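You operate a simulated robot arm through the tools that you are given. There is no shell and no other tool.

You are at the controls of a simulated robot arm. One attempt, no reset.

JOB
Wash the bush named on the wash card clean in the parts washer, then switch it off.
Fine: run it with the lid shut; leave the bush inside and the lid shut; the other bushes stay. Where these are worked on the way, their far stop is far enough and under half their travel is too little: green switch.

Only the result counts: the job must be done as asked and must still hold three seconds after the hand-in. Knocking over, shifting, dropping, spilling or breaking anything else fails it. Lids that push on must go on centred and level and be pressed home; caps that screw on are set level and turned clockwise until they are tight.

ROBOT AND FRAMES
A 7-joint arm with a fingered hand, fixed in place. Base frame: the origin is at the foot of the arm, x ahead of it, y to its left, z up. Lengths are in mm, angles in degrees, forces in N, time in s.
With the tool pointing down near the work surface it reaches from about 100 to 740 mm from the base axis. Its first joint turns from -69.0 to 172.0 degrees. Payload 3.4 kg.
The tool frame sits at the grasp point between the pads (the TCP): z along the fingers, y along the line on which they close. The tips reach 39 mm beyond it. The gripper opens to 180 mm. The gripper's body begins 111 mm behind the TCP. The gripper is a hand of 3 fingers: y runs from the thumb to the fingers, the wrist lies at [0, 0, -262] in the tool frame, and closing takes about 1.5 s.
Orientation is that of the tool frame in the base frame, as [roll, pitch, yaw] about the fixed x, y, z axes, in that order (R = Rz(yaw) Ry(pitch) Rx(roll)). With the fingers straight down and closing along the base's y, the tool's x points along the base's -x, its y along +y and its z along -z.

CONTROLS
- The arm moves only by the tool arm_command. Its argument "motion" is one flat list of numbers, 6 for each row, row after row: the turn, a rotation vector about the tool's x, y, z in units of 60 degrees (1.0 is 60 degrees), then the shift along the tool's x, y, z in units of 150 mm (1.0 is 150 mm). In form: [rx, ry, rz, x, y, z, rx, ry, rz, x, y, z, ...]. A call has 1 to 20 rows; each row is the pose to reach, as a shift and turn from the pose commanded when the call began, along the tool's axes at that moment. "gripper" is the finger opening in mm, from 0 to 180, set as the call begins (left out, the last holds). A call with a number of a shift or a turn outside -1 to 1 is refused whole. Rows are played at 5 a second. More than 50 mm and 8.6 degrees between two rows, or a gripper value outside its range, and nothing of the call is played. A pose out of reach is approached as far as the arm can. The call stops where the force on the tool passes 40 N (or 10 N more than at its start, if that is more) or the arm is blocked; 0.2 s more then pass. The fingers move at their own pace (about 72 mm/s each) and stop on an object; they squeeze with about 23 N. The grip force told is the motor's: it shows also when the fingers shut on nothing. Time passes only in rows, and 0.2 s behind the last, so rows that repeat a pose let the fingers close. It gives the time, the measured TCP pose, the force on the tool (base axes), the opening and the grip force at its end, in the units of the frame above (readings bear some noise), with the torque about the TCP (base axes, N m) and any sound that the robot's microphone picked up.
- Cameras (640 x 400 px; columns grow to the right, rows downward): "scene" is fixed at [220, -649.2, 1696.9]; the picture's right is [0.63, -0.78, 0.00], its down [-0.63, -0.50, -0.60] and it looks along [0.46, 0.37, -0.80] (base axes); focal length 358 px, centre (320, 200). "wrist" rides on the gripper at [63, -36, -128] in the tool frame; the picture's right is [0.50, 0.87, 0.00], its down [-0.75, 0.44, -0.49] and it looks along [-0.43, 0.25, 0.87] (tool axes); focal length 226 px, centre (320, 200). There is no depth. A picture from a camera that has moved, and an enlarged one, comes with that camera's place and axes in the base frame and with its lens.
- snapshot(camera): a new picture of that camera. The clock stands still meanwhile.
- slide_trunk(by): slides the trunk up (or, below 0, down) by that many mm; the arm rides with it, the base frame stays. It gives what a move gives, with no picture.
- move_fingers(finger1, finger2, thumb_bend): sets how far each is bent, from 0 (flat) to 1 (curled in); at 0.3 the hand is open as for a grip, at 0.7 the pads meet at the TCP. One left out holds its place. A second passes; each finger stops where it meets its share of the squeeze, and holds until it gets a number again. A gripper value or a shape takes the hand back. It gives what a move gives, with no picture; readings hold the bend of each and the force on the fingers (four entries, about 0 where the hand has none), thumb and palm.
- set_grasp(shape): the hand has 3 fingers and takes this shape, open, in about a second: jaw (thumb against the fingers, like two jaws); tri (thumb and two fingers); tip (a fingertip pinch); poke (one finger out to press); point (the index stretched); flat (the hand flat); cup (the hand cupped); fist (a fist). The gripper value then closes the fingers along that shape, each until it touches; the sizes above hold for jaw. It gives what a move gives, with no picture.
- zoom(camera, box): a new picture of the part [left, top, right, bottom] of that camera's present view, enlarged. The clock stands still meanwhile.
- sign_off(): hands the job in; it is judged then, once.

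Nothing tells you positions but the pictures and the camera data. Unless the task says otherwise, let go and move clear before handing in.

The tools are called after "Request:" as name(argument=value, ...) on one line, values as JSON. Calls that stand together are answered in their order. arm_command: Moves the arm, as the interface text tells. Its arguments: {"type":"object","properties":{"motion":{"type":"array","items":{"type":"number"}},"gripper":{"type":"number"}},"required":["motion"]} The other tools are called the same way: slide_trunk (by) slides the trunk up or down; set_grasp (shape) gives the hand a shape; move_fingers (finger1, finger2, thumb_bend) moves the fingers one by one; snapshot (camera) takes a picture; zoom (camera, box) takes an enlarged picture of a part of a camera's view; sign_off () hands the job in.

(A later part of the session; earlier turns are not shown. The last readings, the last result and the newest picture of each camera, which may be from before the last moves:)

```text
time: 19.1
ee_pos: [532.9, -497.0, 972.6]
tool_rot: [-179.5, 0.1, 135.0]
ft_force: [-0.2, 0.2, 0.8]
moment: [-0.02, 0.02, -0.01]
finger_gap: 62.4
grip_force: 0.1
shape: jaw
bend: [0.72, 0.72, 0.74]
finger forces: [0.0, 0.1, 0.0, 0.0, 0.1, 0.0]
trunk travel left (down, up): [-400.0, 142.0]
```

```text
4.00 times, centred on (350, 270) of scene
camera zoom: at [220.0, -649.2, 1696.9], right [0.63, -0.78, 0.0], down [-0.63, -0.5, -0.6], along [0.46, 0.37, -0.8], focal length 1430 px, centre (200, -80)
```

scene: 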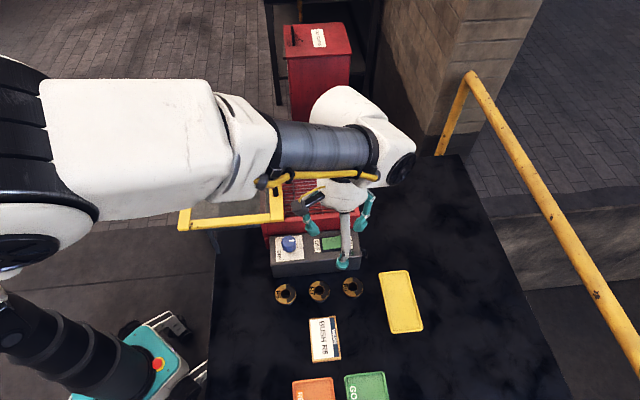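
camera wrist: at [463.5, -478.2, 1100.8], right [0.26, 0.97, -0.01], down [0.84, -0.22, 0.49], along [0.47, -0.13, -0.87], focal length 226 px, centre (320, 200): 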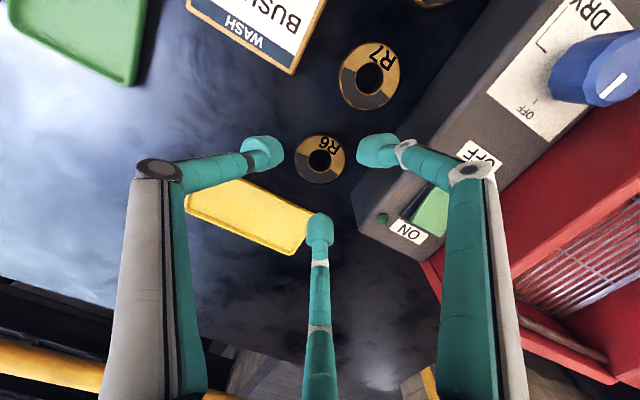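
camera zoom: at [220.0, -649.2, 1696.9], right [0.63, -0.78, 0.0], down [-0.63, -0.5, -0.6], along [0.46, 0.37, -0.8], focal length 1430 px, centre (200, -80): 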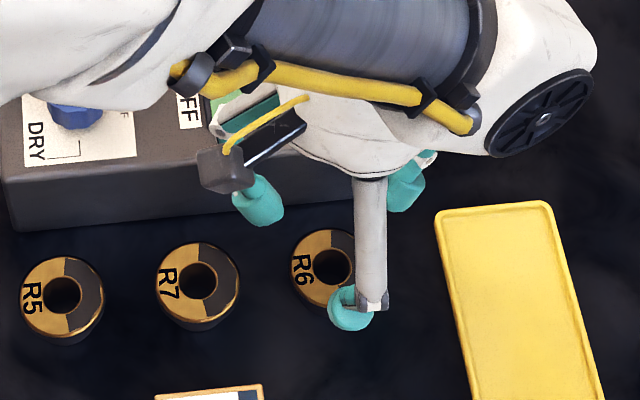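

R6 is centred under the hand to within about 1 mm. I'll lower until the fingertips sit around the bush.

Request:
arm_command(motion=[0, 0, 0, 0, 0, 0.12, 0, 0, 0, 0, 0, 0.24, 0, 0, 0, 0, 0, 0.35, 0, 0, 0, 0, 0, 0.45])

Request:
snapshot(camera="wrist")

Request:
zoom(camera="scene", box=[290, 220, 410, 320])

```text
time: 20.1
ee_pos: [530.4, -496.7, 905.2]
tool_rot: [-179.5, 0.2, 135.0]
ft_force: [0.6, 0.4, -0.2]
moment: [0.0, 0.04, 0.01]
finger_gap: 62.5
grip_force: 0.0
shape: jaw
bend: [0.72, 0.72, 0.74]
finger forces: [0.0, 0.1, 0.1, 0.0, 0.0, 0.0]
trunk travel left (down, up): [-400.0, 142.0]
```

```text
taken
camera wrist: at [462.6, -476.9, 1032.6], right [0.26, 0.97, -0.01], down [0.84, -0.22, 0.49], along [0.47, -0.13, -0.87], focal length 226 px, centre (320, 200)
```

wrist: 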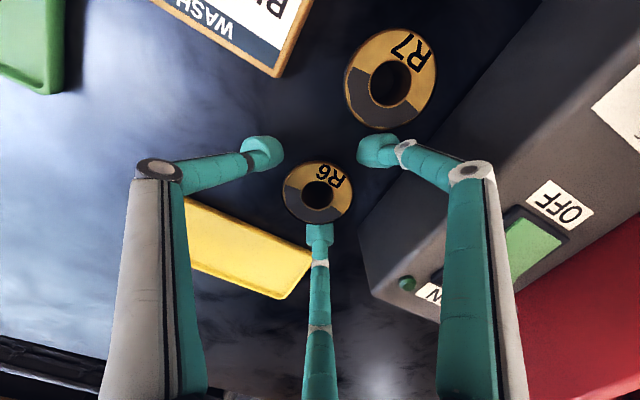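

```text
4.00 times, centred on (350, 270) of scene
camera zoom: at [220.0, -649.2, 1696.9], right [0.63, -0.78, 0.0], down [-0.63, -0.5, -0.6], along [0.46, 0.37, -0.8], focal length 1430 px, centre (200, -80)
```

zoom: 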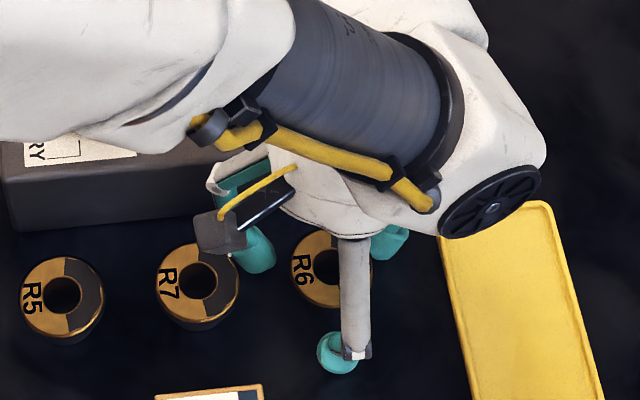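

The bush is centred between the three fingertips, so I'll close the grip.

Request:
arm_command(motion=[0, 0, 0, 0, 0, 0, 0, 0, 0, 0, 0, 0, 0, 0, 0, 0, 0, 0, 0, 0, 0, 0, 0, 0, 0, 0, 0, 0, 0, 0], gripper=20)

Request:
snapshot(camera="wrist")

```text
time: 21.3
ee_pos: [531.3, -496.2, 905.7]
tool_rot: [-179.4, 0.1, 135.1]
ft_force: [0.7, 0.4, -0.1]
moment: [0.05, -0.04, -0.03]
finger_gap: 30.0
grip_force: 23.6
shape: jaw
bend: [0.72, 0.72, 0.75]
finger forces: [20.9, 21.3, 0.1, 0.0, 20.0, 0.1]
trunk travel left (down, up): [-400.0, 142.0]
```

```text
taken
camera wrist: at [462.4, -476.7, 1033.1], right [0.26, 0.97, -0.01], down [0.84, -0.22, 0.49], along [0.47, -0.13, -0.87], focal length 226 px, centre (320, 200)
```

wrist: 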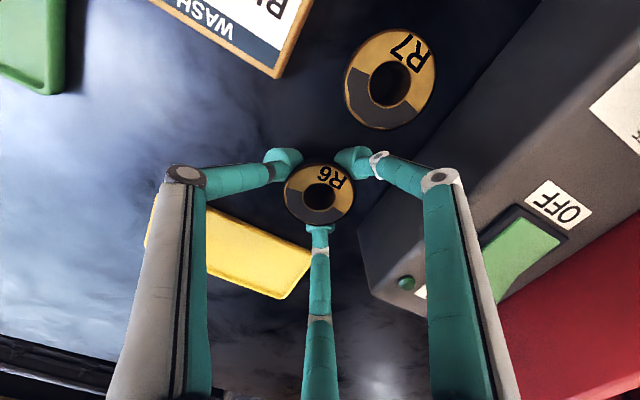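

All three fingers read about 21 N on R6. I'll lift straight up.

Request:
arm_command(motion=[0, 0, 0, 0, 0, -0.1, 0, 0, 0, 0, 0, -0.25, 0, 0, 0, 0, 0, -0.45, 0, 0, 0, 0, 0, -0.7, 0, 0, 0, 0, 0, -0.95])

Request:
snapshot(camera="wrist")

Request:
snapshot(camera="scene")

```text
time: 22.5
ee_pos: [532.5, -494.6, 1050.5]
tool_rot: [-179.6, 0.1, 134.9]
ft_force: [-0.3, 0.2, -3.5]
moment: [-0.01, -0.01, 0.02]
finger_gap: 30.1
grip_force: 22.8
shape: jaw
bend: [0.72, 0.72, 0.75]
finger forces: [20.9, 21.2, 0.0, 0.1, 20.2, 0.1]
trunk travel left (down, up): [-400.0, 142.0]
```

```text
taken
camera wrist: at [463.5, -475.0, 1177.1], right [0.26, 0.97, -0.01], down [0.84, -0.22, 0.49], along [0.47, -0.13, -0.87], focal length 226 px, centre (320, 200)
```

wrist: 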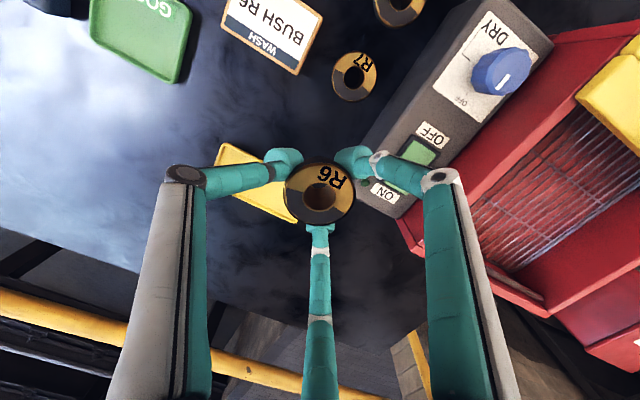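

```text
taken
```

scene: 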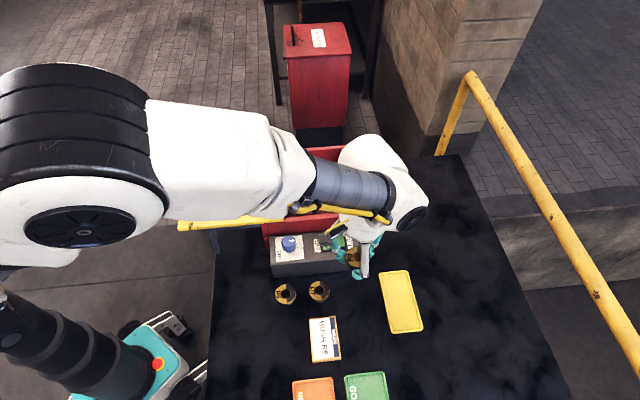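

R6 is lifted (about 0.35 kg) and the other bushes haven't moved. I'll carry it over the washer, yawing back so the thumb faces the handle-side wall and the fingers clear the open lid.

Request:
arm_command(motion=[0, 0, -0.125, 0.02, 0.08, -0.12, 0, 0, -0.25, 0.06, 0.22, -0.233, 0, 0, -0.375, 0.1, 0.38, -0.233, 0, 0, -0.5, 0.14, 0.55, -0.233, 0, 0, -0.625, 0.18, 0.72, -0.233, 0, 0, -0.75, 0.217, 0.867, -0.233])

Request:
snapshot(camera="wrist")

```text
time: 23.9
ee_pos: [602.7, -379.3, 1081.8]
tool_rot: [-179.5, -0.3, -179.9]
ft_force: [0.8, -0.4, -1.8]
moment: [0.02, 0.03, -0.02]
finger_gap: 30.0
grip_force: 23.5
shape: jaw
bend: [0.72, 0.72, 0.75]
finger forces: [20.8, 21.4, 0.0, 0.0, 20.2, 0.0]
trunk travel left (down, up): [-400.0, 142.0]
```

```text
taken
camera wrist: at [540.8, -414.7, 1210.3], right [-0.5, 0.87, 0.0], down [0.76, 0.44, 0.48], along [0.42, 0.24, -0.87], focal length 226 px, centre (320, 200)
```

wrist: 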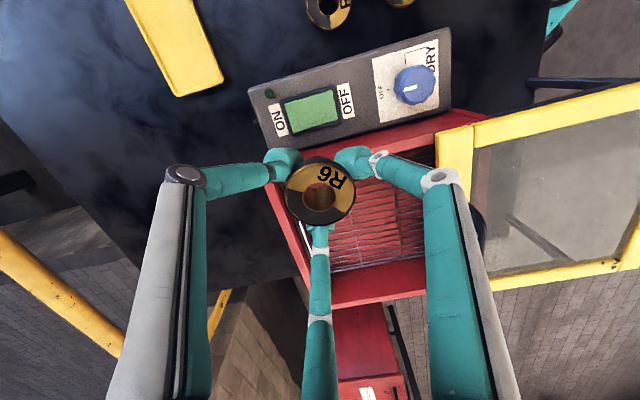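

Request:
arm_command(motion=[0, 0, -0.125, -0.075, 0.128, 0, 0, 0, -0.25, -0.15, 0.256, 0, 0, 0, -0.375, -0.225, 0.385, 0, 0, 0, -0.5, -0.3, 0.513, 0, 0, 0, -0.625, -0.374, 0.641, 0, 0, 0, -0.75, -0.449, 0.769, 0])

Request:
snapshot(camera="wrist")

Request:
zoom(camera="scene", box=[170, 60, 390, 240])

```text
time: 25.3
ee_pos: [670.0, -265.6, 1080.3]
tool_rot: [-179.9, -0.6, -134.9]
ft_force: [0.1, 0.2, -3.2]
moment: [-0.02, 0.02, 0.01]
finger_gap: 30.0
grip_force: 22.9
shape: jaw
bend: [0.72, 0.72, 0.75]
finger forces: [20.9, 21.3, 0.0, 0.0, 20.1, 0.0]
trunk travel left (down, up): [-400.0, 142.0]
```

```text
taken
camera wrist: at [652.0, -334.0, 1207.7], right [-0.97, 0.26, 0.0], down [0.23, 0.85, 0.48], along [0.12, 0.47, -0.88], focal length 226 px, centre (320, 200)
```

wrist: 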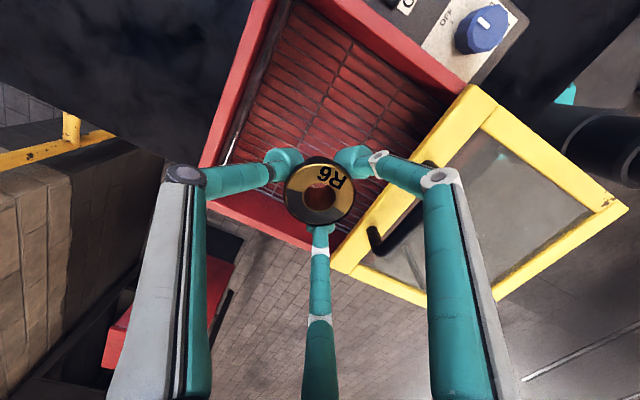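

```text
2.22 times, centred on (280, 150) of scene
camera zoom: at [220.0, -649.2, 1696.9], right [0.63, -0.78, 0.0], down [-0.63, -0.5, -0.6], along [0.46, 0.37, -0.8], focal length 795 px, centre (409, 311)
```

zoom: 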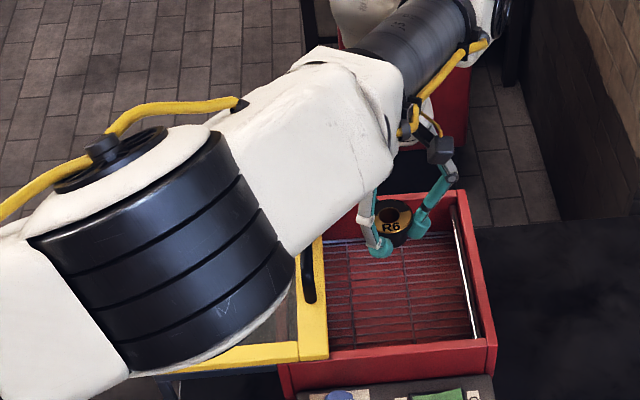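

R6 is over the open basket with clearance from the lid edge and handle. I'll lower it into the washer.

Request:
arm_command(motion=[0, 0, 0, 0, 0, 0.15, 0, 0, 0, 0, 0, 0.3, 0, 0, 0, 0, 0, 0.45, 0, 0, 0, 0, 0, 0.58])

Request:
snapshot(camera="wrist")

Request:
zoom(camera="scene", box=[170, 60, 390, 240])

```text
time: 26.3
ee_pos: [651.0, -274.3, 1002.3]
tool_rot: [-179.8, -0.4, -135.0]
ft_force: [-0.1, -0.2, -1.8]
moment: [-0.03, 0.05, -0.02]
finger_gap: 29.9
grip_force: 23.1
shape: jaw
bend: [0.72, 0.72, 0.75]
finger forces: [20.8, 21.3, 0.0, 0.0, 20.1, 0.0]
out of reach, approached as far as the arm can: row 2, 3, 4
trunk travel left (down, up): [-400.0, 142.0]
```

```text
taken
camera wrist: at [631.8, -343.1, 1130.4], right [-0.97, 0.26, 0.0], down [0.23, 0.84, 0.49], along [0.13, 0.47, -0.87], focal length 226 px, centre (320, 200)
```

wrist: 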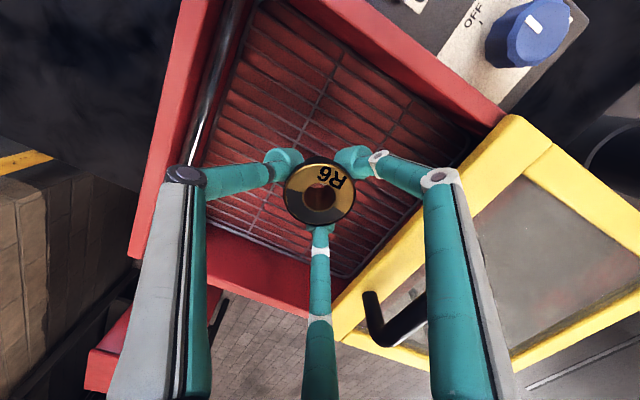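

```text
2.22 times, centred on (280, 150) of scene
camera zoom: at [220.0, -649.2, 1696.9], right [0.63, -0.78, 0.0], down [-0.63, -0.5, -0.6], along [0.46, 0.37, -0.8], focal length 795 px, centre (409, 311)
```

zoom: 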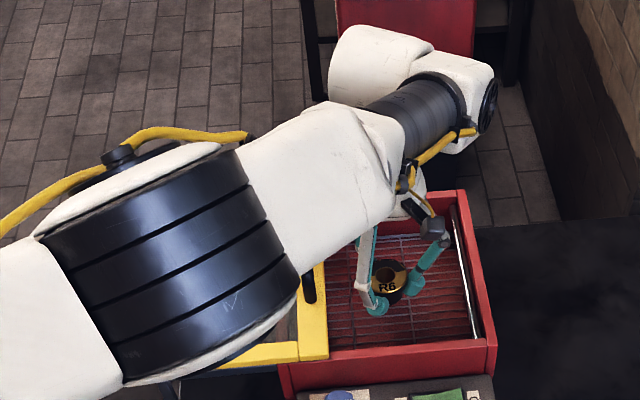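

The arm's posture limits it here: the TCP stopped at about (651, -274, 1002). That is still well inside the basket opening, so I'll lower the whole arm with the trunk in small steps and watch the force.

Request:
slide_trunk(by=-15)

Request:
snapshot(camera="wrist")

Request:
snapshot(camera="scene")

```text
time: 26.9
ee_pos: [649.3, -273.2, 988.7]
tool_rot: [-179.9, -0.5, -135.0]
ft_force: [-0.7, 0.5, -2.3]
moment: [0.02, 0.02, 0.02]
finger_gap: 29.8
grip_force: 22.9
shape: jaw
bend: [0.72, 0.72, 0.75]
finger forces: [20.8, 21.4, 0.1, 0.1, 20.2, 0.0]
trunk travel left (down, up): [-385.0, 157.0]
```

```text
taken
camera wrist: at [630.7, -342.4, 1116.5], right [-0.97, 0.26, 0.0], down [0.23, 0.84, 0.48], along [0.12, 0.47, -0.87], focal length 226 px, centre (320, 200)
```

wrist: 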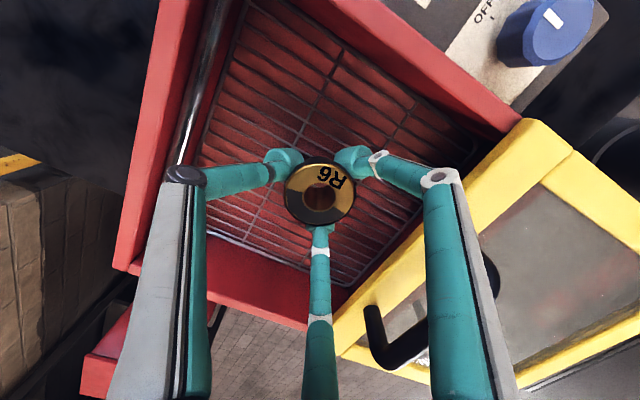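

```text
taken
```

scene: 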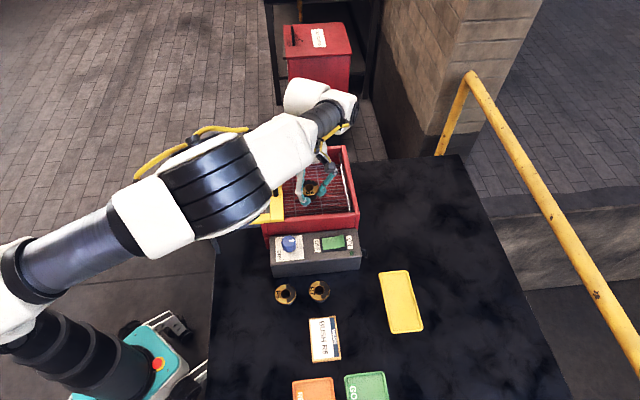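

Request:
slide_trunk(by=-15)

Request:
slide_trunk(by=-8)

Request:
snapshot(camera="wrist")

Request:
zoom(camera="scene", box=[260, 130, 370, 220])

```text
time: 27.5
ee_pos: [649.1, -273.5, 974.4]
tool_rot: [-179.7, -0.5, -135.0]
ft_force: [0.0, 0.2, -2.2]
moment: [-0.03, -0.01, 0.0]
finger_gap: 30.0
grip_force: 23.5
shape: jaw
bend: [0.72, 0.72, 0.75]
finger forces: [20.7, 21.4, 0.0, 0.0, 20.0, 0.1]
trunk travel left (down, up): [-370.0, 172.0]
```

```text
time: 28.1
ee_pos: [648.9, -273.0, 967.5]
tool_rot: [-179.9, -0.5, -135.0]
ft_force: [1.1, -0.8, 10.6]
moment: [0.12, 0.09, 0.01]
finger_gap: 30.5
grip_force: 23.0
shape: jaw
bend: [0.72, 0.72, 0.75]
finger forces: [22.3, 22.8, 0.0, 0.0, 23.0, 0.0]
trunk travel left (down, up): [-362.0, 180.0]
```

```text
taken
camera wrist: at [630.9, -341.7, 1094.9], right [-0.97, 0.26, 0.0], down [0.23, 0.84, 0.49], along [0.13, 0.47, -0.87], focal length 226 px, centre (320, 200)
```

wrist: 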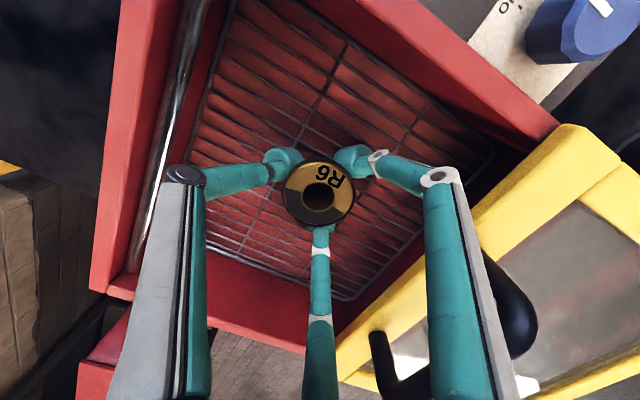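

```text
4.44 times, centred on (315, 175) of scene
camera zoom: at [220.0, -649.2, 1696.9], right [0.63, -0.78, 0.0], down [-0.63, -0.5, -0.6], along [0.46, 0.37, -0.8], focal length 1589 px, centre (342, 311)
```

zoom: 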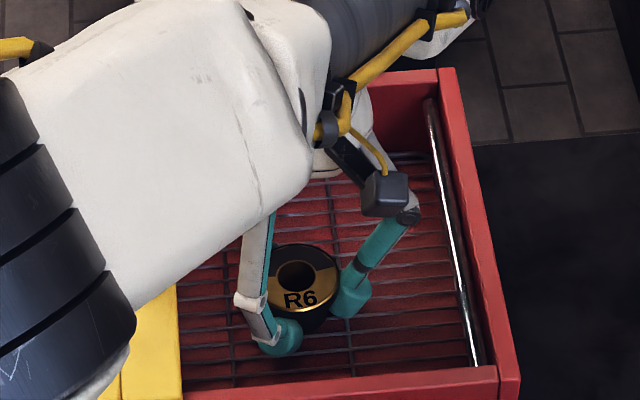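

The force rose from -2 to +11 N, so the bush is resting on the basket. I'll open the fingers.

Request:
arm_command(motion=[0, 0, 0, 0, 0, 0, 0, 0, 0, 0, 0, 0, 0, 0, 0, 0, 0, 0, 0, 0, 0, 0, 0, 0], gripper=62)

Request:
snapshot(camera="wrist")

```text
time: 29.1
ee_pos: [649.3, -273.4, 965.7]
tool_rot: [-179.9, -0.5, -135.1]
ft_force: [-0.9, 0.7, 0.1]
moment: [-0.03, 0.01, -0.03]
finger_gap: 61.4
grip_force: 0.0
shape: jaw
bend: [0.72, 0.72, 0.74]
finger forces: [0.0, 0.0, 0.1, 0.0, 0.0, 0.1]
trunk travel left (down, up): [-362.0, 180.0]
```

```text
taken
camera wrist: at [631.1, -342.4, 1092.9], right [-0.97, 0.26, 0.0], down [0.23, 0.84, 0.48], along [0.12, 0.47, -0.87], focal length 226 px, centre (320, 200)
```

wrist: 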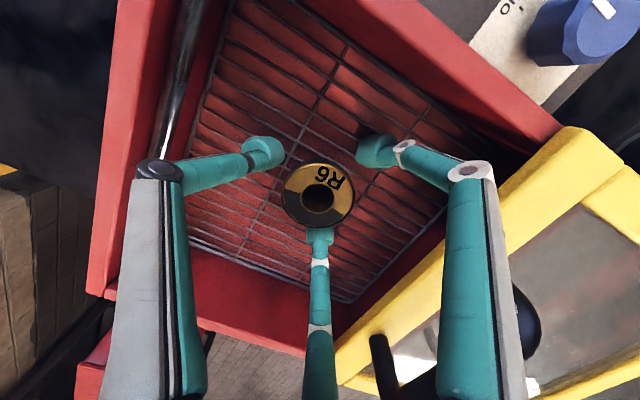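

R6 is standing upright in the basket. I'll raise the trunk to clear it.

Request:
slide_trunk(by=110)

Request:
snapshot(camera="wrist")

Request:
snapshot(camera="scene")

```text
time: 30.5
ee_pos: [647.7, -274.6, 1079.9]
tool_rot: [-179.6, 0.1, -135.1]
ft_force: [0.0, -0.1, -0.5]
moment: [-0.02, 0.05, -0.03]
finger_gap: 61.6
grip_force: 0.1
shape: jaw
bend: [0.72, 0.72, 0.74]
finger forces: [0.1, 0.0, 0.0, 0.1, 0.0, 0.0]
trunk travel left (down, up): [-472.0, 70.0]
```

```text
taken
camera wrist: at [628.6, -343.1, 1208.1], right [-0.97, 0.26, -0.01], down [0.22, 0.84, 0.49], along [0.13, 0.47, -0.87], focal length 226 px, centre (320, 200)
```

wrist: 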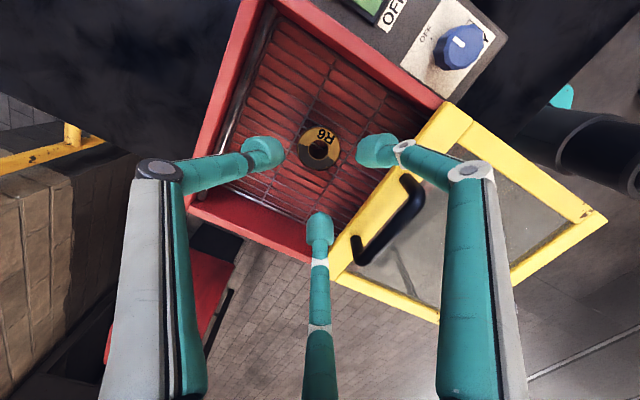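

```text
taken
```

scene: 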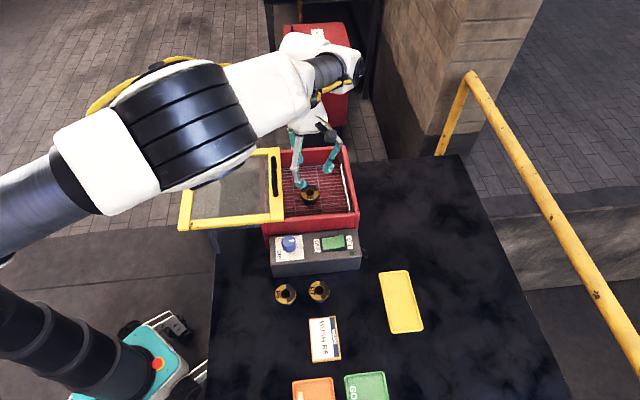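

Next I'll close the lid. I'll rise, move back to the hinge side of the handle, and tilt again to regrip the bar.

Request:
arm_command(motion=[0, 0, 0, 0, 0, -0.25, 0, 0, 0, 0, 0, -0.5, 0, 0, 0, 0, 0.23, -0.5, 0, 0, 0, 0, 0.47, -0.5, 0, 0, 0, 0, 0.7, -0.5, 0, 0, 0, 0, 0.93, -0.5])

Request:
zoom(camera="scene", box=[170, 130, 370, 290])

```text
time: 31.9
ee_pos: [548.7, -176.0, 1155.7]
tool_rot: [-179.4, -0.1, -135.0]
ft_force: [0.9, -0.6, -0.7]
moment: [-0.04, 0.01, -0.03]
finger_gap: 62.0
grip_force: 0.0
shape: jaw
bend: [0.72, 0.72, 0.74]
finger forces: [0.1, 0.0, 0.0, 0.0, 0.0, 0.0]
trunk travel left (down, up): [-472.0, 70.0]
```

```text
2.50 times, centred on (270, 210) of scene
camera zoom: at [220.0, -649.2, 1696.9], right [0.63, -0.78, 0.0], down [-0.63, -0.5, -0.6], along [0.46, 0.37, -0.8], focal length 894 px, centre (445, 175)
```

zoom: 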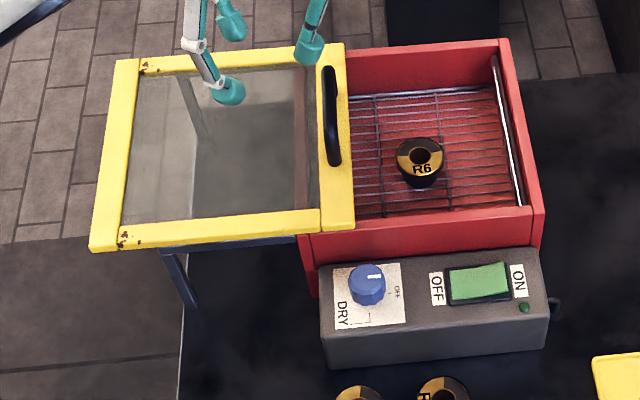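

R6 is standing in the basket, well below lid level. I'll tilt back to 35.6° at the pre-grasp position for the handle.

Request:
arm_command(motion=[0.119, 0, 0, -0.003, 0.039, 0, 0.237, 0, 0, -0.006, 0.078, 0, 0.356, 0, 0, -0.009, 0.116, 0.04, 0.474, 0, 0, -0.011, 0.155, 0.08, 0.593, 0, 0, -0.013, 0.193, 0.107], gripper=50)

Request:
snapshot(camera="wrist")

```text
time: 33.1
ee_pos: [523.8, -173.4, 1149.0]
tool_rot: [-143.8, 0.3, -134.9]
ft_force: [-0.1, 0.2, 0.2]
moment: [0.01, -0.03, 0.01]
finger_gap: 50.4
grip_force: 0.1
shape: jaw
bend: [0.72, 0.72, 0.74]
finger forces: [0.1, 0.0, 0.0, 0.0, 0.1, 0.1]
out of reach, approached as far as the arm can: row 5
trunk travel left (down, up): [-472.0, 70.0]
```

```text
taken
camera wrist: at [446.3, -186.3, 1271.7], right [-0.85, 0.14, -0.51], down [0.08, 0.99, 0.14], along [0.53, 0.08, -0.85], focal length 226 px, centre (320, 200)
```

wrist: 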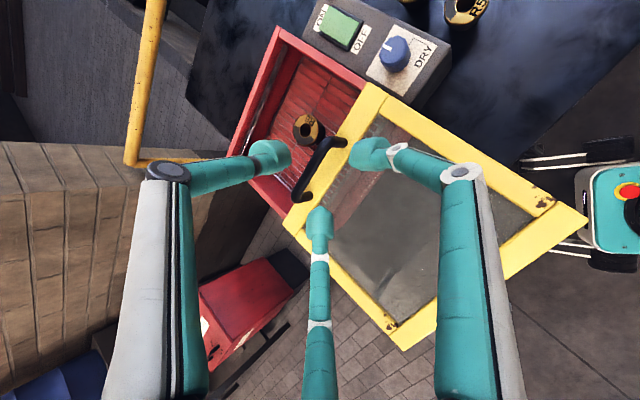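

Request:
arm_command(motion=[0, 0, 0, -0.139, 0.071, 0, 0, 0, 0, -0.139, 0.071, 0.2, 0, 0, 0, -0.139, 0.071, 0.4], gripper=45)

Request:
snapshot(camera="wrist")

```text
time: 33.9
ee_pos: [551.1, -201.4, 1104.2]
tool_rot: [-143.9, 0.2, -134.9]
ft_force: [0.2, -0.3, 0.4]
moment: [0.02, -0.02, 0.0]
finger_gap: 45.1
grip_force: 0.0
shape: jaw
bend: [0.72, 0.72, 0.74]
finger forces: [0.0, 0.0, 0.0, 0.1, 0.0, 0.0]
out of reach, approached as far as the arm can: row 1, 2, 3
trunk travel left (down, up): [-472.0, 70.0]
```

```text
taken
camera wrist: at [474.9, -214.4, 1228.3], right [-0.85, 0.14, -0.51], down [0.08, 0.99, 0.14], along [0.52, 0.08, -0.85], focal length 226 px, centre (320, 200)
```

wrist: 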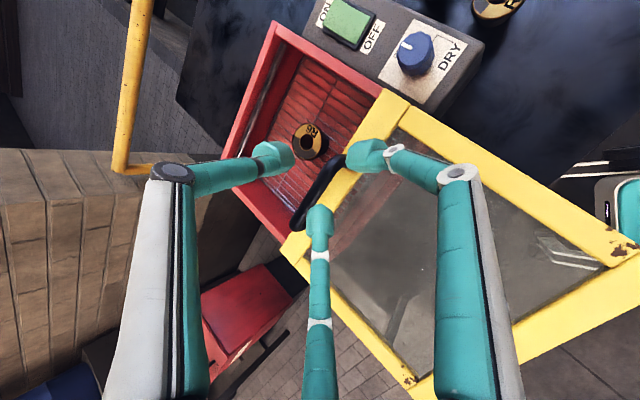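

Posture limits pushed me sideways because the trunk is now 72 mm higher than at the first grasp. I'll raise the hand and restore the original trunk height.

Request:
arm_command(motion=[0, 0, 0, 0, -0.142, -0.194, 0, 0, 0, 0, -0.284, -0.387])

Request:
slide_trunk(by=-72)

Request:
snapshot(camera="wrist")

```text
time: 34.5
ee_pos: [550.6, -201.8, 1177.1]
tool_rot: [-143.8, 0.1, -135.0]
ft_force: [0.3, -0.8, -0.4]
moment: [-0.02, 0.01, -0.01]
finger_gap: 45.2
grip_force: 0.1
shape: jaw
bend: [0.72, 0.72, 0.74]
finger forces: [0.0, 0.0, 0.0, 0.0, 0.0, 0.0]
trunk travel left (down, up): [-472.0, 70.0]
```

```text
time: 35.6
ee_pos: [550.9, -200.4, 1104.9]
tool_rot: [-143.8, 0.0, -135.0]
ft_force: [-0.2, -0.5, -0.8]
moment: [-0.02, -0.01, 0.02]
finger_gap: 45.1
grip_force: 0.0
shape: jaw
bend: [0.72, 0.72, 0.74]
finger forces: [0.1, 0.0, 0.0, 0.0, 0.0, 0.1]
trunk travel left (down, up): [-400.0, 142.0]
```

```text
taken
camera wrist: at [473.2, -212.9, 1228.8], right [-0.85, 0.14, -0.51], down [0.08, 0.99, 0.14], along [0.52, 0.08, -0.85], focal length 226 px, centre (320, 200)
```

wrist: 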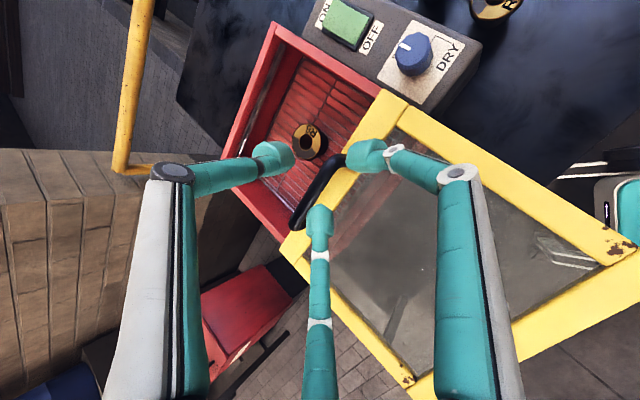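

Request:
arm_command(motion=[0, 0, 0, -0.07, 0.05, 0, 0, 0, 0, -0.139, 0.103, 0, 0, 0, 0, -0.139, 0.103, 0])

Request:
snapshot(camera="wrist")

```text
time: 36.4
ee_pos: [557.8, -176.9, 1096.7]
tool_rot: [-143.8, 0.0, -135.1]
ft_force: [-0.8, -0.1, 0.4]
moment: [0.01, 0.04, -0.01]
finger_gap: 45.4
grip_force: 0.0
shape: jaw
bend: [0.72, 0.72, 0.74]
finger forces: [0.0, 0.0, 0.0, 0.0, 0.1, 0.0]
trunk travel left (down, up): [-400.0, 142.0]
```

```text
taken
camera wrist: at [480.4, -189.5, 1220.4], right [-0.85, 0.14, -0.51], down [0.08, 0.99, 0.14], along [0.52, 0.08, -0.85], focal length 226 px, centre (320, 200)
```

wrist: 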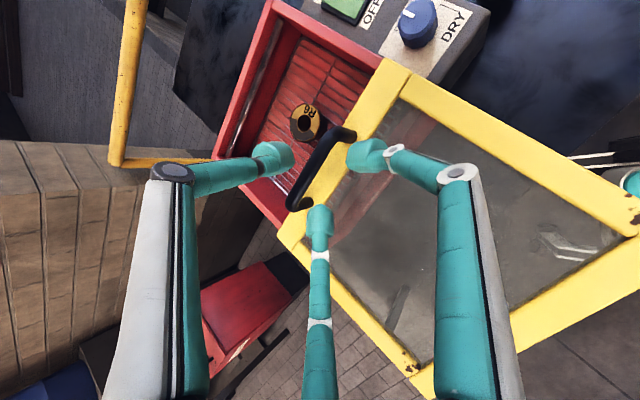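

The bar is centred on the tool axis. I'll advance over it and close.

Request:
arm_command(motion=[0, 0, 0, 0, 0.035, 0.08, 0, 0, 0, 0, 0.035, 0.16, 0, 0, 0, 0, 0.035, 0.24, 0, 0, 0, 0, 0.035, 0.32])

Request:
snapshot(camera="wrist")

```text
time: 37.4
ee_pos: [573.6, -195.5, 1053.4]
tool_rot: [-143.9, 0.0, -135.1]
ft_force: [-1.2, -0.2, 0.0]
moment: [0.01, -0.05, -0.01]
finger_gap: 45.4
grip_force: 0.0
shape: jaw
bend: [0.72, 0.72, 0.74]
finger forces: [0.0, 0.0, 0.0, 0.0, 0.0, 0.0]
trunk travel left (down, up): [-400.0, 142.0]
```

```text
taken
camera wrist: at [496.4, -207.9, 1177.3], right [-0.85, 0.14, -0.51], down [0.08, 0.99, 0.14], along [0.52, 0.08, -0.85], focal length 226 px, centre (320, 200)
```

wrist: 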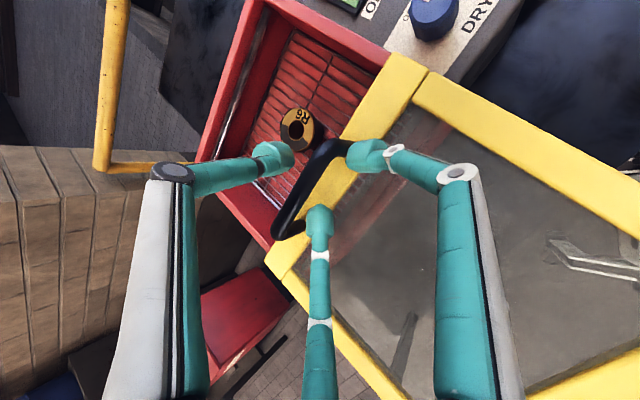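

Request:
arm_command(motion=[0, 0, 0, 0, 0, 0, 0, 0, 0, 0, 0, 0, 0, 0, 0, 0, 0, 0, 0, 0, 0, 0, 0, 0, 0, 0, 0, 0, 0, 0], gripper=0)

Request:
snapshot(camera="wrist")

```text
time: 38.6
ee_pos: [573.6, -196.5, 1052.7]
tool_rot: [-143.9, 0.0, -134.9]
ft_force: [2.8, -2.5, -7.2]
moment: [0.03, 0.01, 0.01]
finger_gap: 4.0
grip_force: 23.3
shape: jaw
bend: [0.66, 0.66, 0.73]
finger forces: [0.0, 0.0, 0.0, 0.1, 19.4, 0.0]
trunk travel left (down, up): [-400.0, 142.0]
```

```text
taken
camera wrist: at [497.0, -208.3, 1176.7], right [-0.85, 0.14, -0.51], down [0.08, 0.99, 0.14], along [0.52, 0.08, -0.85], focal length 226 px, centre (320, 200)
```

wrist: 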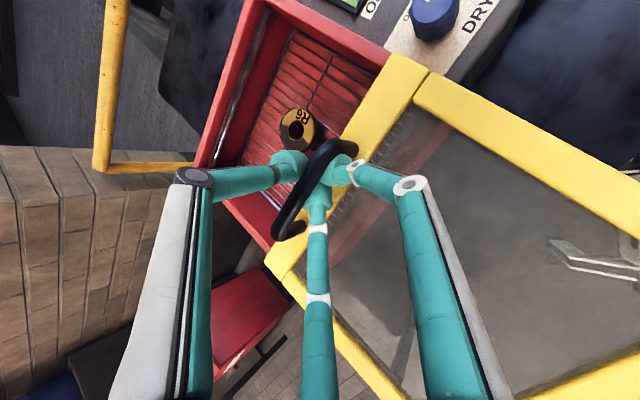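

The thumb and fingers enclose the bar. I'll slide the lid shut along the rails.

Request:
arm_command(motion=[0, 0, 0, -0.003, -0.108, 0.0785, 0, 0, 0, -0.005, -0.216, 0.157, 0, 0, 0, -0.008, -0.324, 0.2355, 0, 0, 0, -0.01, -0.432, 0.314, 0, 0, 0, -0.013, -0.54, 0.3925])

Request:
snapshot(camera="scene")

Request:
snapshot(camera="wrist")

```text
time: 39.8
ee_pos: [645.7, -267.5, 1052.2]
tool_rot: [-143.9, 0.1, -135.0]
ft_force: [-5.3, -6.5, -5.4]
moment: [0.0, 0.15, -0.19]
finger_gap: 3.7
grip_force: 23.0
shape: jaw
bend: [0.66, 0.66, 0.73]
finger forces: [0.0, 0.0, 0.0, 0.0, 19.0, 0.0]
trunk travel left (down, up): [-400.0, 142.0]
```

```text
taken
```

scene: 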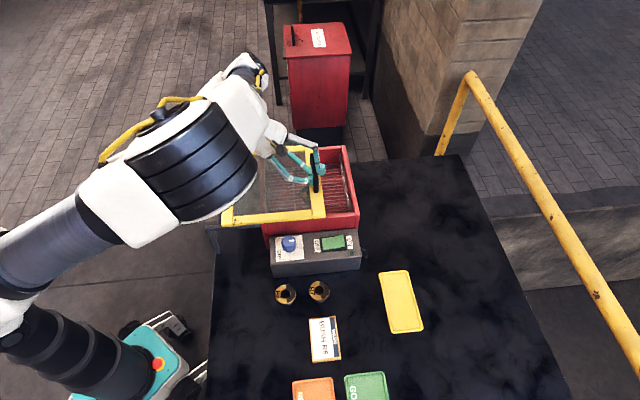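

```text
taken
camera wrist: at [568.8, -278.9, 1176.7], right [-0.85, 0.14, -0.51], down [0.08, 0.99, 0.14], along [0.52, 0.08, -0.85], focal length 226 px, centre (320, 200)
```

wrist: 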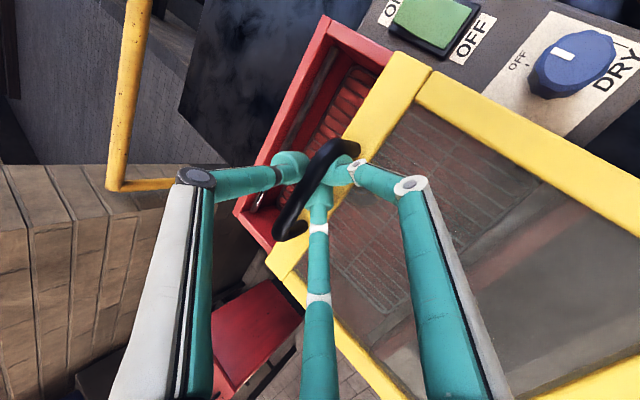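

Request:
arm_command(motion=[0, 0, 0, -0.003, -0.108, 0.0785, 0, 0, 0, -0.005, -0.216, 0.157, 0, 0, 0, -0.008, -0.324, 0.2355, 0, 0, 0, -0.01, -0.432, 0.314])

Request:
zoom(camera="scene", box=[200, 130, 380, 245])

Request:
snapshot(camera="wrist")

```text
time: 40.8
ee_pos: [702.1, -322.7, 1054.0]
tool_rot: [-144.0, 0.1, -135.2]
ft_force: [-9.8, -9.0, -10.0]
moment: [-0.04, 0.29, -0.36]
finger_gap: 2.9
grip_force: 23.0
shape: jaw
bend: [0.65, 0.66, 0.73]
finger forces: [0.0, 0.0, 0.0, 0.0, 19.0, 0.0]
trunk travel left (down, up): [-400.0, 142.0]
```

```text
3.48 times, centred on (290, 188) of scene
camera zoom: at [220.0, -649.2, 1696.9], right [0.63, -0.78, 0.0], down [-0.63, -0.5, -0.6], along [0.46, 0.37, -0.8], focal length 1244 px, centre (424, 244)
```

zoom: 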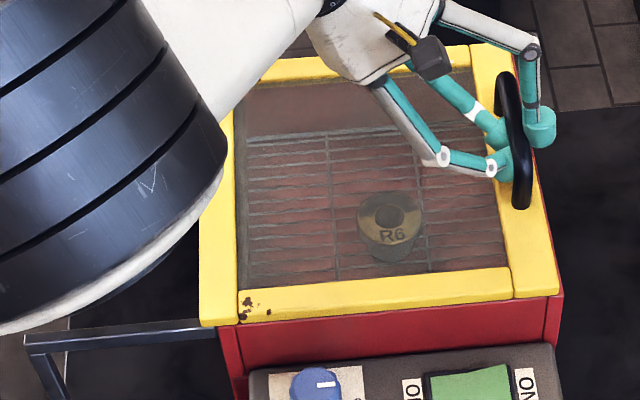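

```text
taken
camera wrist: at [626.0, -334.7, 1177.4], right [-0.85, 0.14, -0.51], down [0.08, 0.99, 0.14], along [0.52, 0.08, -0.85], focal length 226 px, centre (320, 200)
```

wrist: 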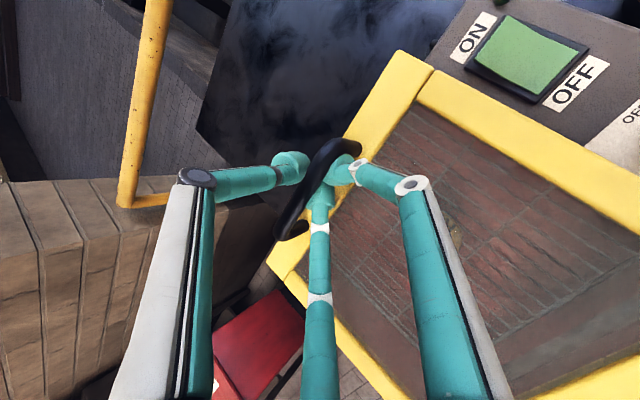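

The lid is about 5 mm from where it started. I'll press it on gently to its stop.

Request:
arm_command(motion=[0, 0, 0, 0, -0.027, 0.0196, 0, 0, 0, 0, -0.054, 0.039, 0, 0, 0, 0, -0.081, 0.059, 0, 0, 0, 0, -0.1, 0.073])

Request:
zoom(camera="scene", box=[200, 130, 380, 245])

```text
time: 41.8
ee_pos: [714.1, -330.4, 1054.3]
tool_rot: [-143.9, 0.1, -134.9]
ft_force: [-25.4, 4.7, -9.5]
moment: [0.24, 0.57, -0.4]
finger_gap: 2.0
grip_force: 22.5
shape: jaw
bend: [0.65, 0.66, 0.75]
finger forces: [0.0, 0.0, 0.1, 0.0, 13.1, 0.0]
trunk travel left (down, up): [-400.0, 142.0]
```

```text
3.48 times, centred on (290, 188) of scene
camera zoom: at [220.0, -649.2, 1696.9], right [0.63, -0.78, 0.0], down [-0.63, -0.5, -0.6], along [0.46, 0.37, -0.8], focal length 1244 px, centre (424, 244)
```

zoom: 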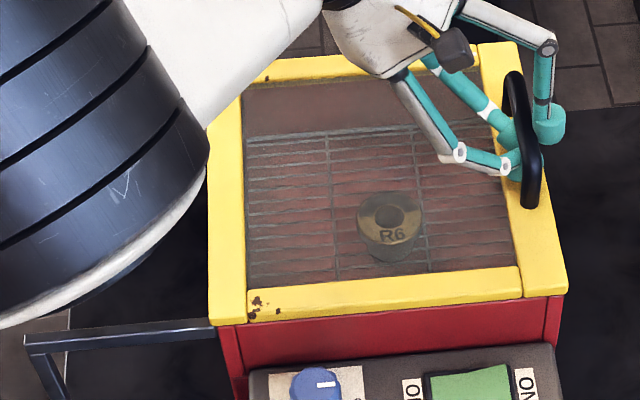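

The lid edge is back at its original closed position and the resisting force shows it has hit the stop. I'll release and retreat.

Request:
arm_command(motion=[0, 0, 0, 0, 0, 0, 0, 0, 0, 0, 0, 0, 0, 0, 0, 0, 0, 0, 0, 0, 0, 0, 0, 0], gripper=50)

Request:
snapshot(camera="wrist")

Request:
zoom(camera="scene", box=[200, 130, 380, 245])

```text
time: 42.8
ee_pos: [716.6, -330.5, 1055.9]
tool_rot: [-143.9, 0.2, -134.9]
ft_force: [0.6, 6.3, 1.3]
moment: [0.16, 0.03, -0.05]
finger_gap: 47.8
grip_force: 0.0
shape: jaw
bend: [0.73, 0.72, 0.74]
finger forces: [5.2, 0.0, 0.0, 0.0, 0.1, 0.0]
trunk travel left (down, up): [-400.0, 142.0]
```

```text
taken
camera wrist: at [639.9, -343.1, 1179.6], right [-0.85, 0.14, -0.51], down [0.08, 0.99, 0.14], along [0.53, 0.08, -0.85], focal length 226 px, centre (320, 200)
```

wrist: 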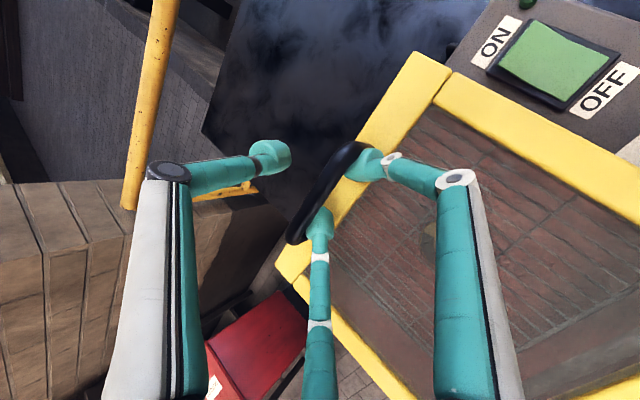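

```text
3.48 times, centred on (290, 188) of scene
camera zoom: at [220.0, -649.2, 1696.9], right [0.63, -0.78, 0.0], down [-0.63, -0.5, -0.6], along [0.46, 0.37, -0.8], focal length 1244 px, centre (424, 244)
```

zoom: 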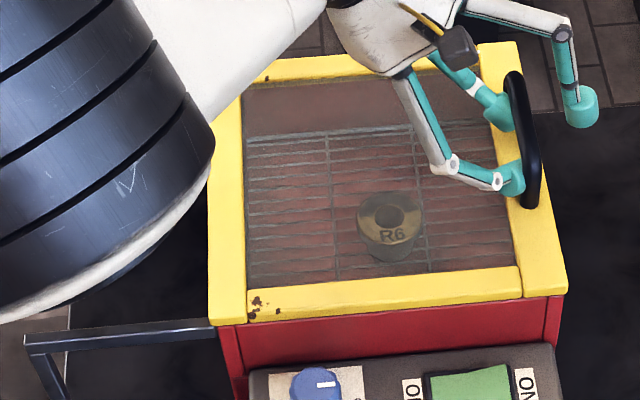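

Request:
arm_command(motion=[0, 0, 0, 0, 0.035, -0.03, 0, 0, 0, 0, 0.04, -0.15, 0, 0, 0, 0, 0.04, -0.35, 0, 0, 0, 0, 0.04, -0.6])

Request:
snapshot(camera="wrist")

Request:
zoom(camera="scene", box=[200, 130, 380, 245])

```text
time: 43.8
ee_pos: [676.7, -290.0, 1124.3]
tool_rot: [-143.8, 0.1, -135.0]
ft_force: [-0.1, 0.7, -0.2]
moment: [-0.04, 0.02, -0.02]
finger_gap: 49.6
grip_force: 0.1
shape: jaw
bend: [0.72, 0.72, 0.74]
finger forces: [0.1, 0.0, 0.0, 0.0, 0.1, 0.0]
trunk travel left (down, up): [-400.0, 142.0]
```

```text
taken
camera wrist: at [599.2, -302.8, 1248.5], right [-0.85, 0.14, -0.51], down [0.08, 0.99, 0.14], along [0.52, 0.08, -0.85], focal length 226 px, centre (320, 200)
```

wrist: 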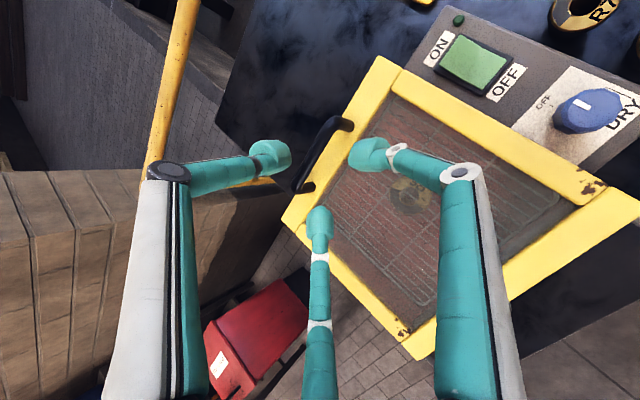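

```text
3.48 times, centred on (290, 188) of scene
camera zoom: at [220.0, -649.2, 1696.9], right [0.63, -0.78, 0.0], down [-0.63, -0.5, -0.6], along [0.46, 0.37, -0.8], focal length 1244 px, centre (424, 244)
```

zoom: 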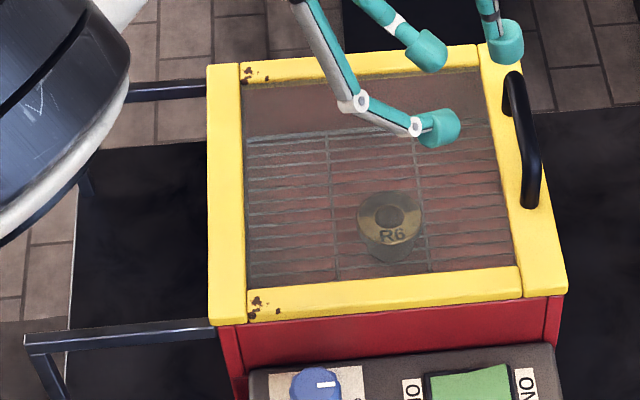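

The lid is fully shut with R6 visible through the window. The switch's raised ON end triangulates to about (592, -425, 955). I'll bring the hand upright near there and try the poke shape.

Request:
arm_command(motion=[-0.1, 0, 0, 0.131, -0.038, -0.1, -0.2, 0, 0, 0.262, -0.077, -0.17, -0.3, 0, 0, 0.394, -0.115, -0.21, -0.4, 0, 0, 0.525, -0.153, -0.21, -0.5, 0, 0, 0.656, -0.192, -0.21, -0.602, 0, 0, 0.787, -0.23, -0.21])

Request:
set_grasp(shape="poke")

Request:
snapshot(camera="wrist")

Request:
snapshot(camera="scene")

```text
time: 45.2
ee_pos: [598.5, -385.6, 1167.9]
tool_rot: [179.9, 0.0, -135.0]
ft_force: [0.2, 0.3, 0.3]
moment: [-0.01, 0.0, -0.03]
finger_gap: 49.7
grip_force: 0.0
shape: jaw
bend: [0.72, 0.72, 0.74]
finger forces: [0.0, 0.1, 0.0, 0.0, 0.1, 0.0]
trunk travel left (down, up): [-400.0, 142.0]
```

```text
time: 46.1
ee_pos: [599.8, -382.5, 1168.0]
tool_rot: [180.0, 0.0, -135.0]
ft_force: [0.5, 0.7, 0.9]
moment: [-0.01, 0.01, -0.02]
finger_gap: 0.0
grip_force: 0.1
shape: poke
bend: [1.0, 1.0, 0.67]
finger forces: [0.0, 0.0, 0.0, 0.1, 0.0, 0.1]
trunk travel left (down, up): [-400.0, 142.0]
```

```text
taken
camera wrist: at [580.3, -453.0, 1295.3], right [-0.97, 0.26, 0.0], down [0.22, 0.84, 0.49], along [0.13, 0.47, -0.87], focal length 226 px, centre (320, 200)
```

wrist: 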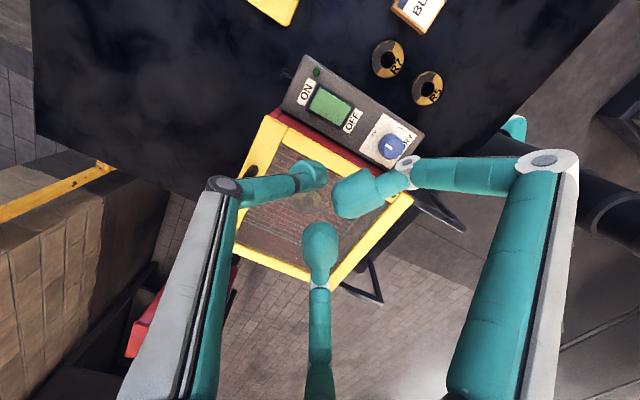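

```text
taken
```

scene: 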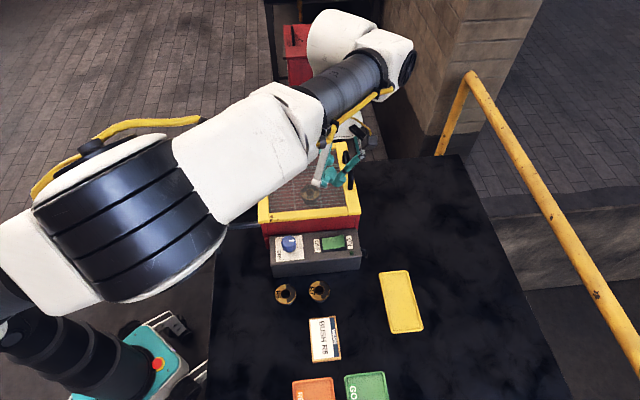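

In the poke shape the thumb extends near the TCP axis and the other fingers curl away. I'll zoom in to locate the rocker precisely.

Request:
zoom(camera="wrist", box=[270, 40, 430, 170])

Request:
zoom(camera="scene", box=[260, 225, 370, 285])

Request:
zoom(camera="wrist", box=[260, 130, 440, 270])

Request:
zoom(camera="scene", box=[290, 110, 390, 210])

```text
3.08 times, centred on (350, 105) of wrist
camera zoom: at [580.3, -453.0, 1295.3], right [-0.97, 0.26, 0.0], down [0.22, 0.84, 0.49], along [0.13, 0.47, -0.87], focal length 696 px, centre (228, 492)
```

zoom: 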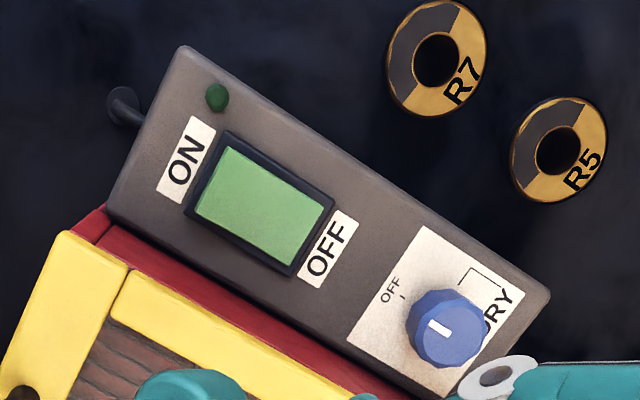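

```text
5.82 times, centred on (315, 255) of scene
camera zoom: at [220.0, -649.2, 1696.9], right [0.63, -0.78, 0.0], down [-0.63, -0.5, -0.6], along [0.46, 0.37, -0.8], focal length 2081 px, centre (349, -120)
```

zoom: 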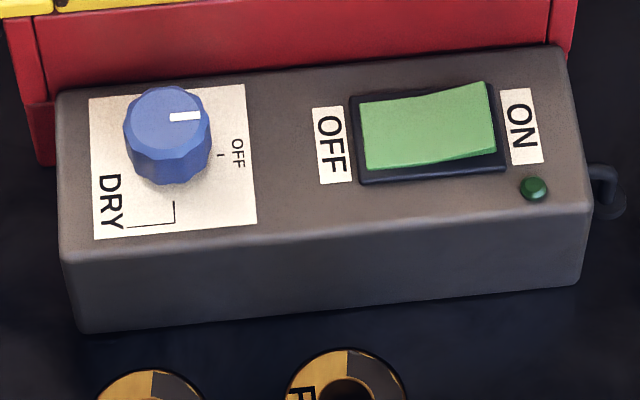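

```text
2.86 times, centred on (350, 200) of wrist
camera zoom: at [580.3, -453.0, 1295.3], right [-0.97, 0.26, 0.0], down [0.22, 0.84, 0.49], along [0.13, 0.47, -0.87], focal length 646 px, centre (234, 200)
```

zoom: 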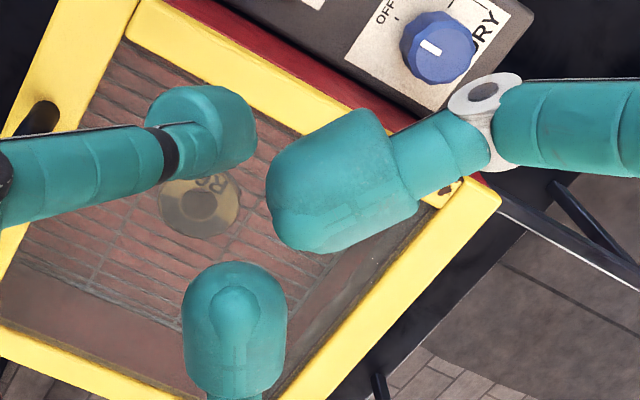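

```text
4.00 times, centred on (340, 160) of scene
camera zoom: at [220.0, -649.2, 1696.9], right [0.63, -0.78, 0.0], down [-0.63, -0.5, -0.6], along [0.46, 0.37, -0.8], focal length 1430 px, centre (240, 360)
```

zoom: 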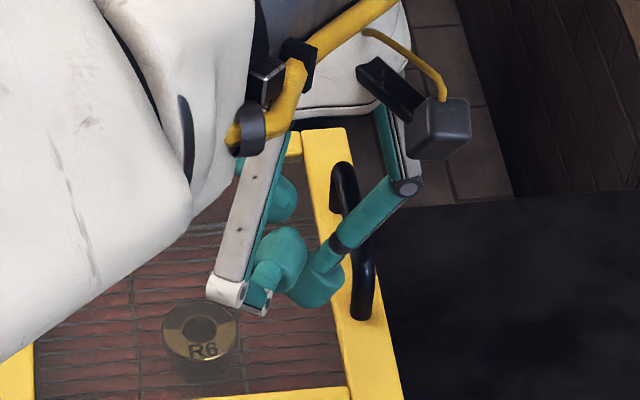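

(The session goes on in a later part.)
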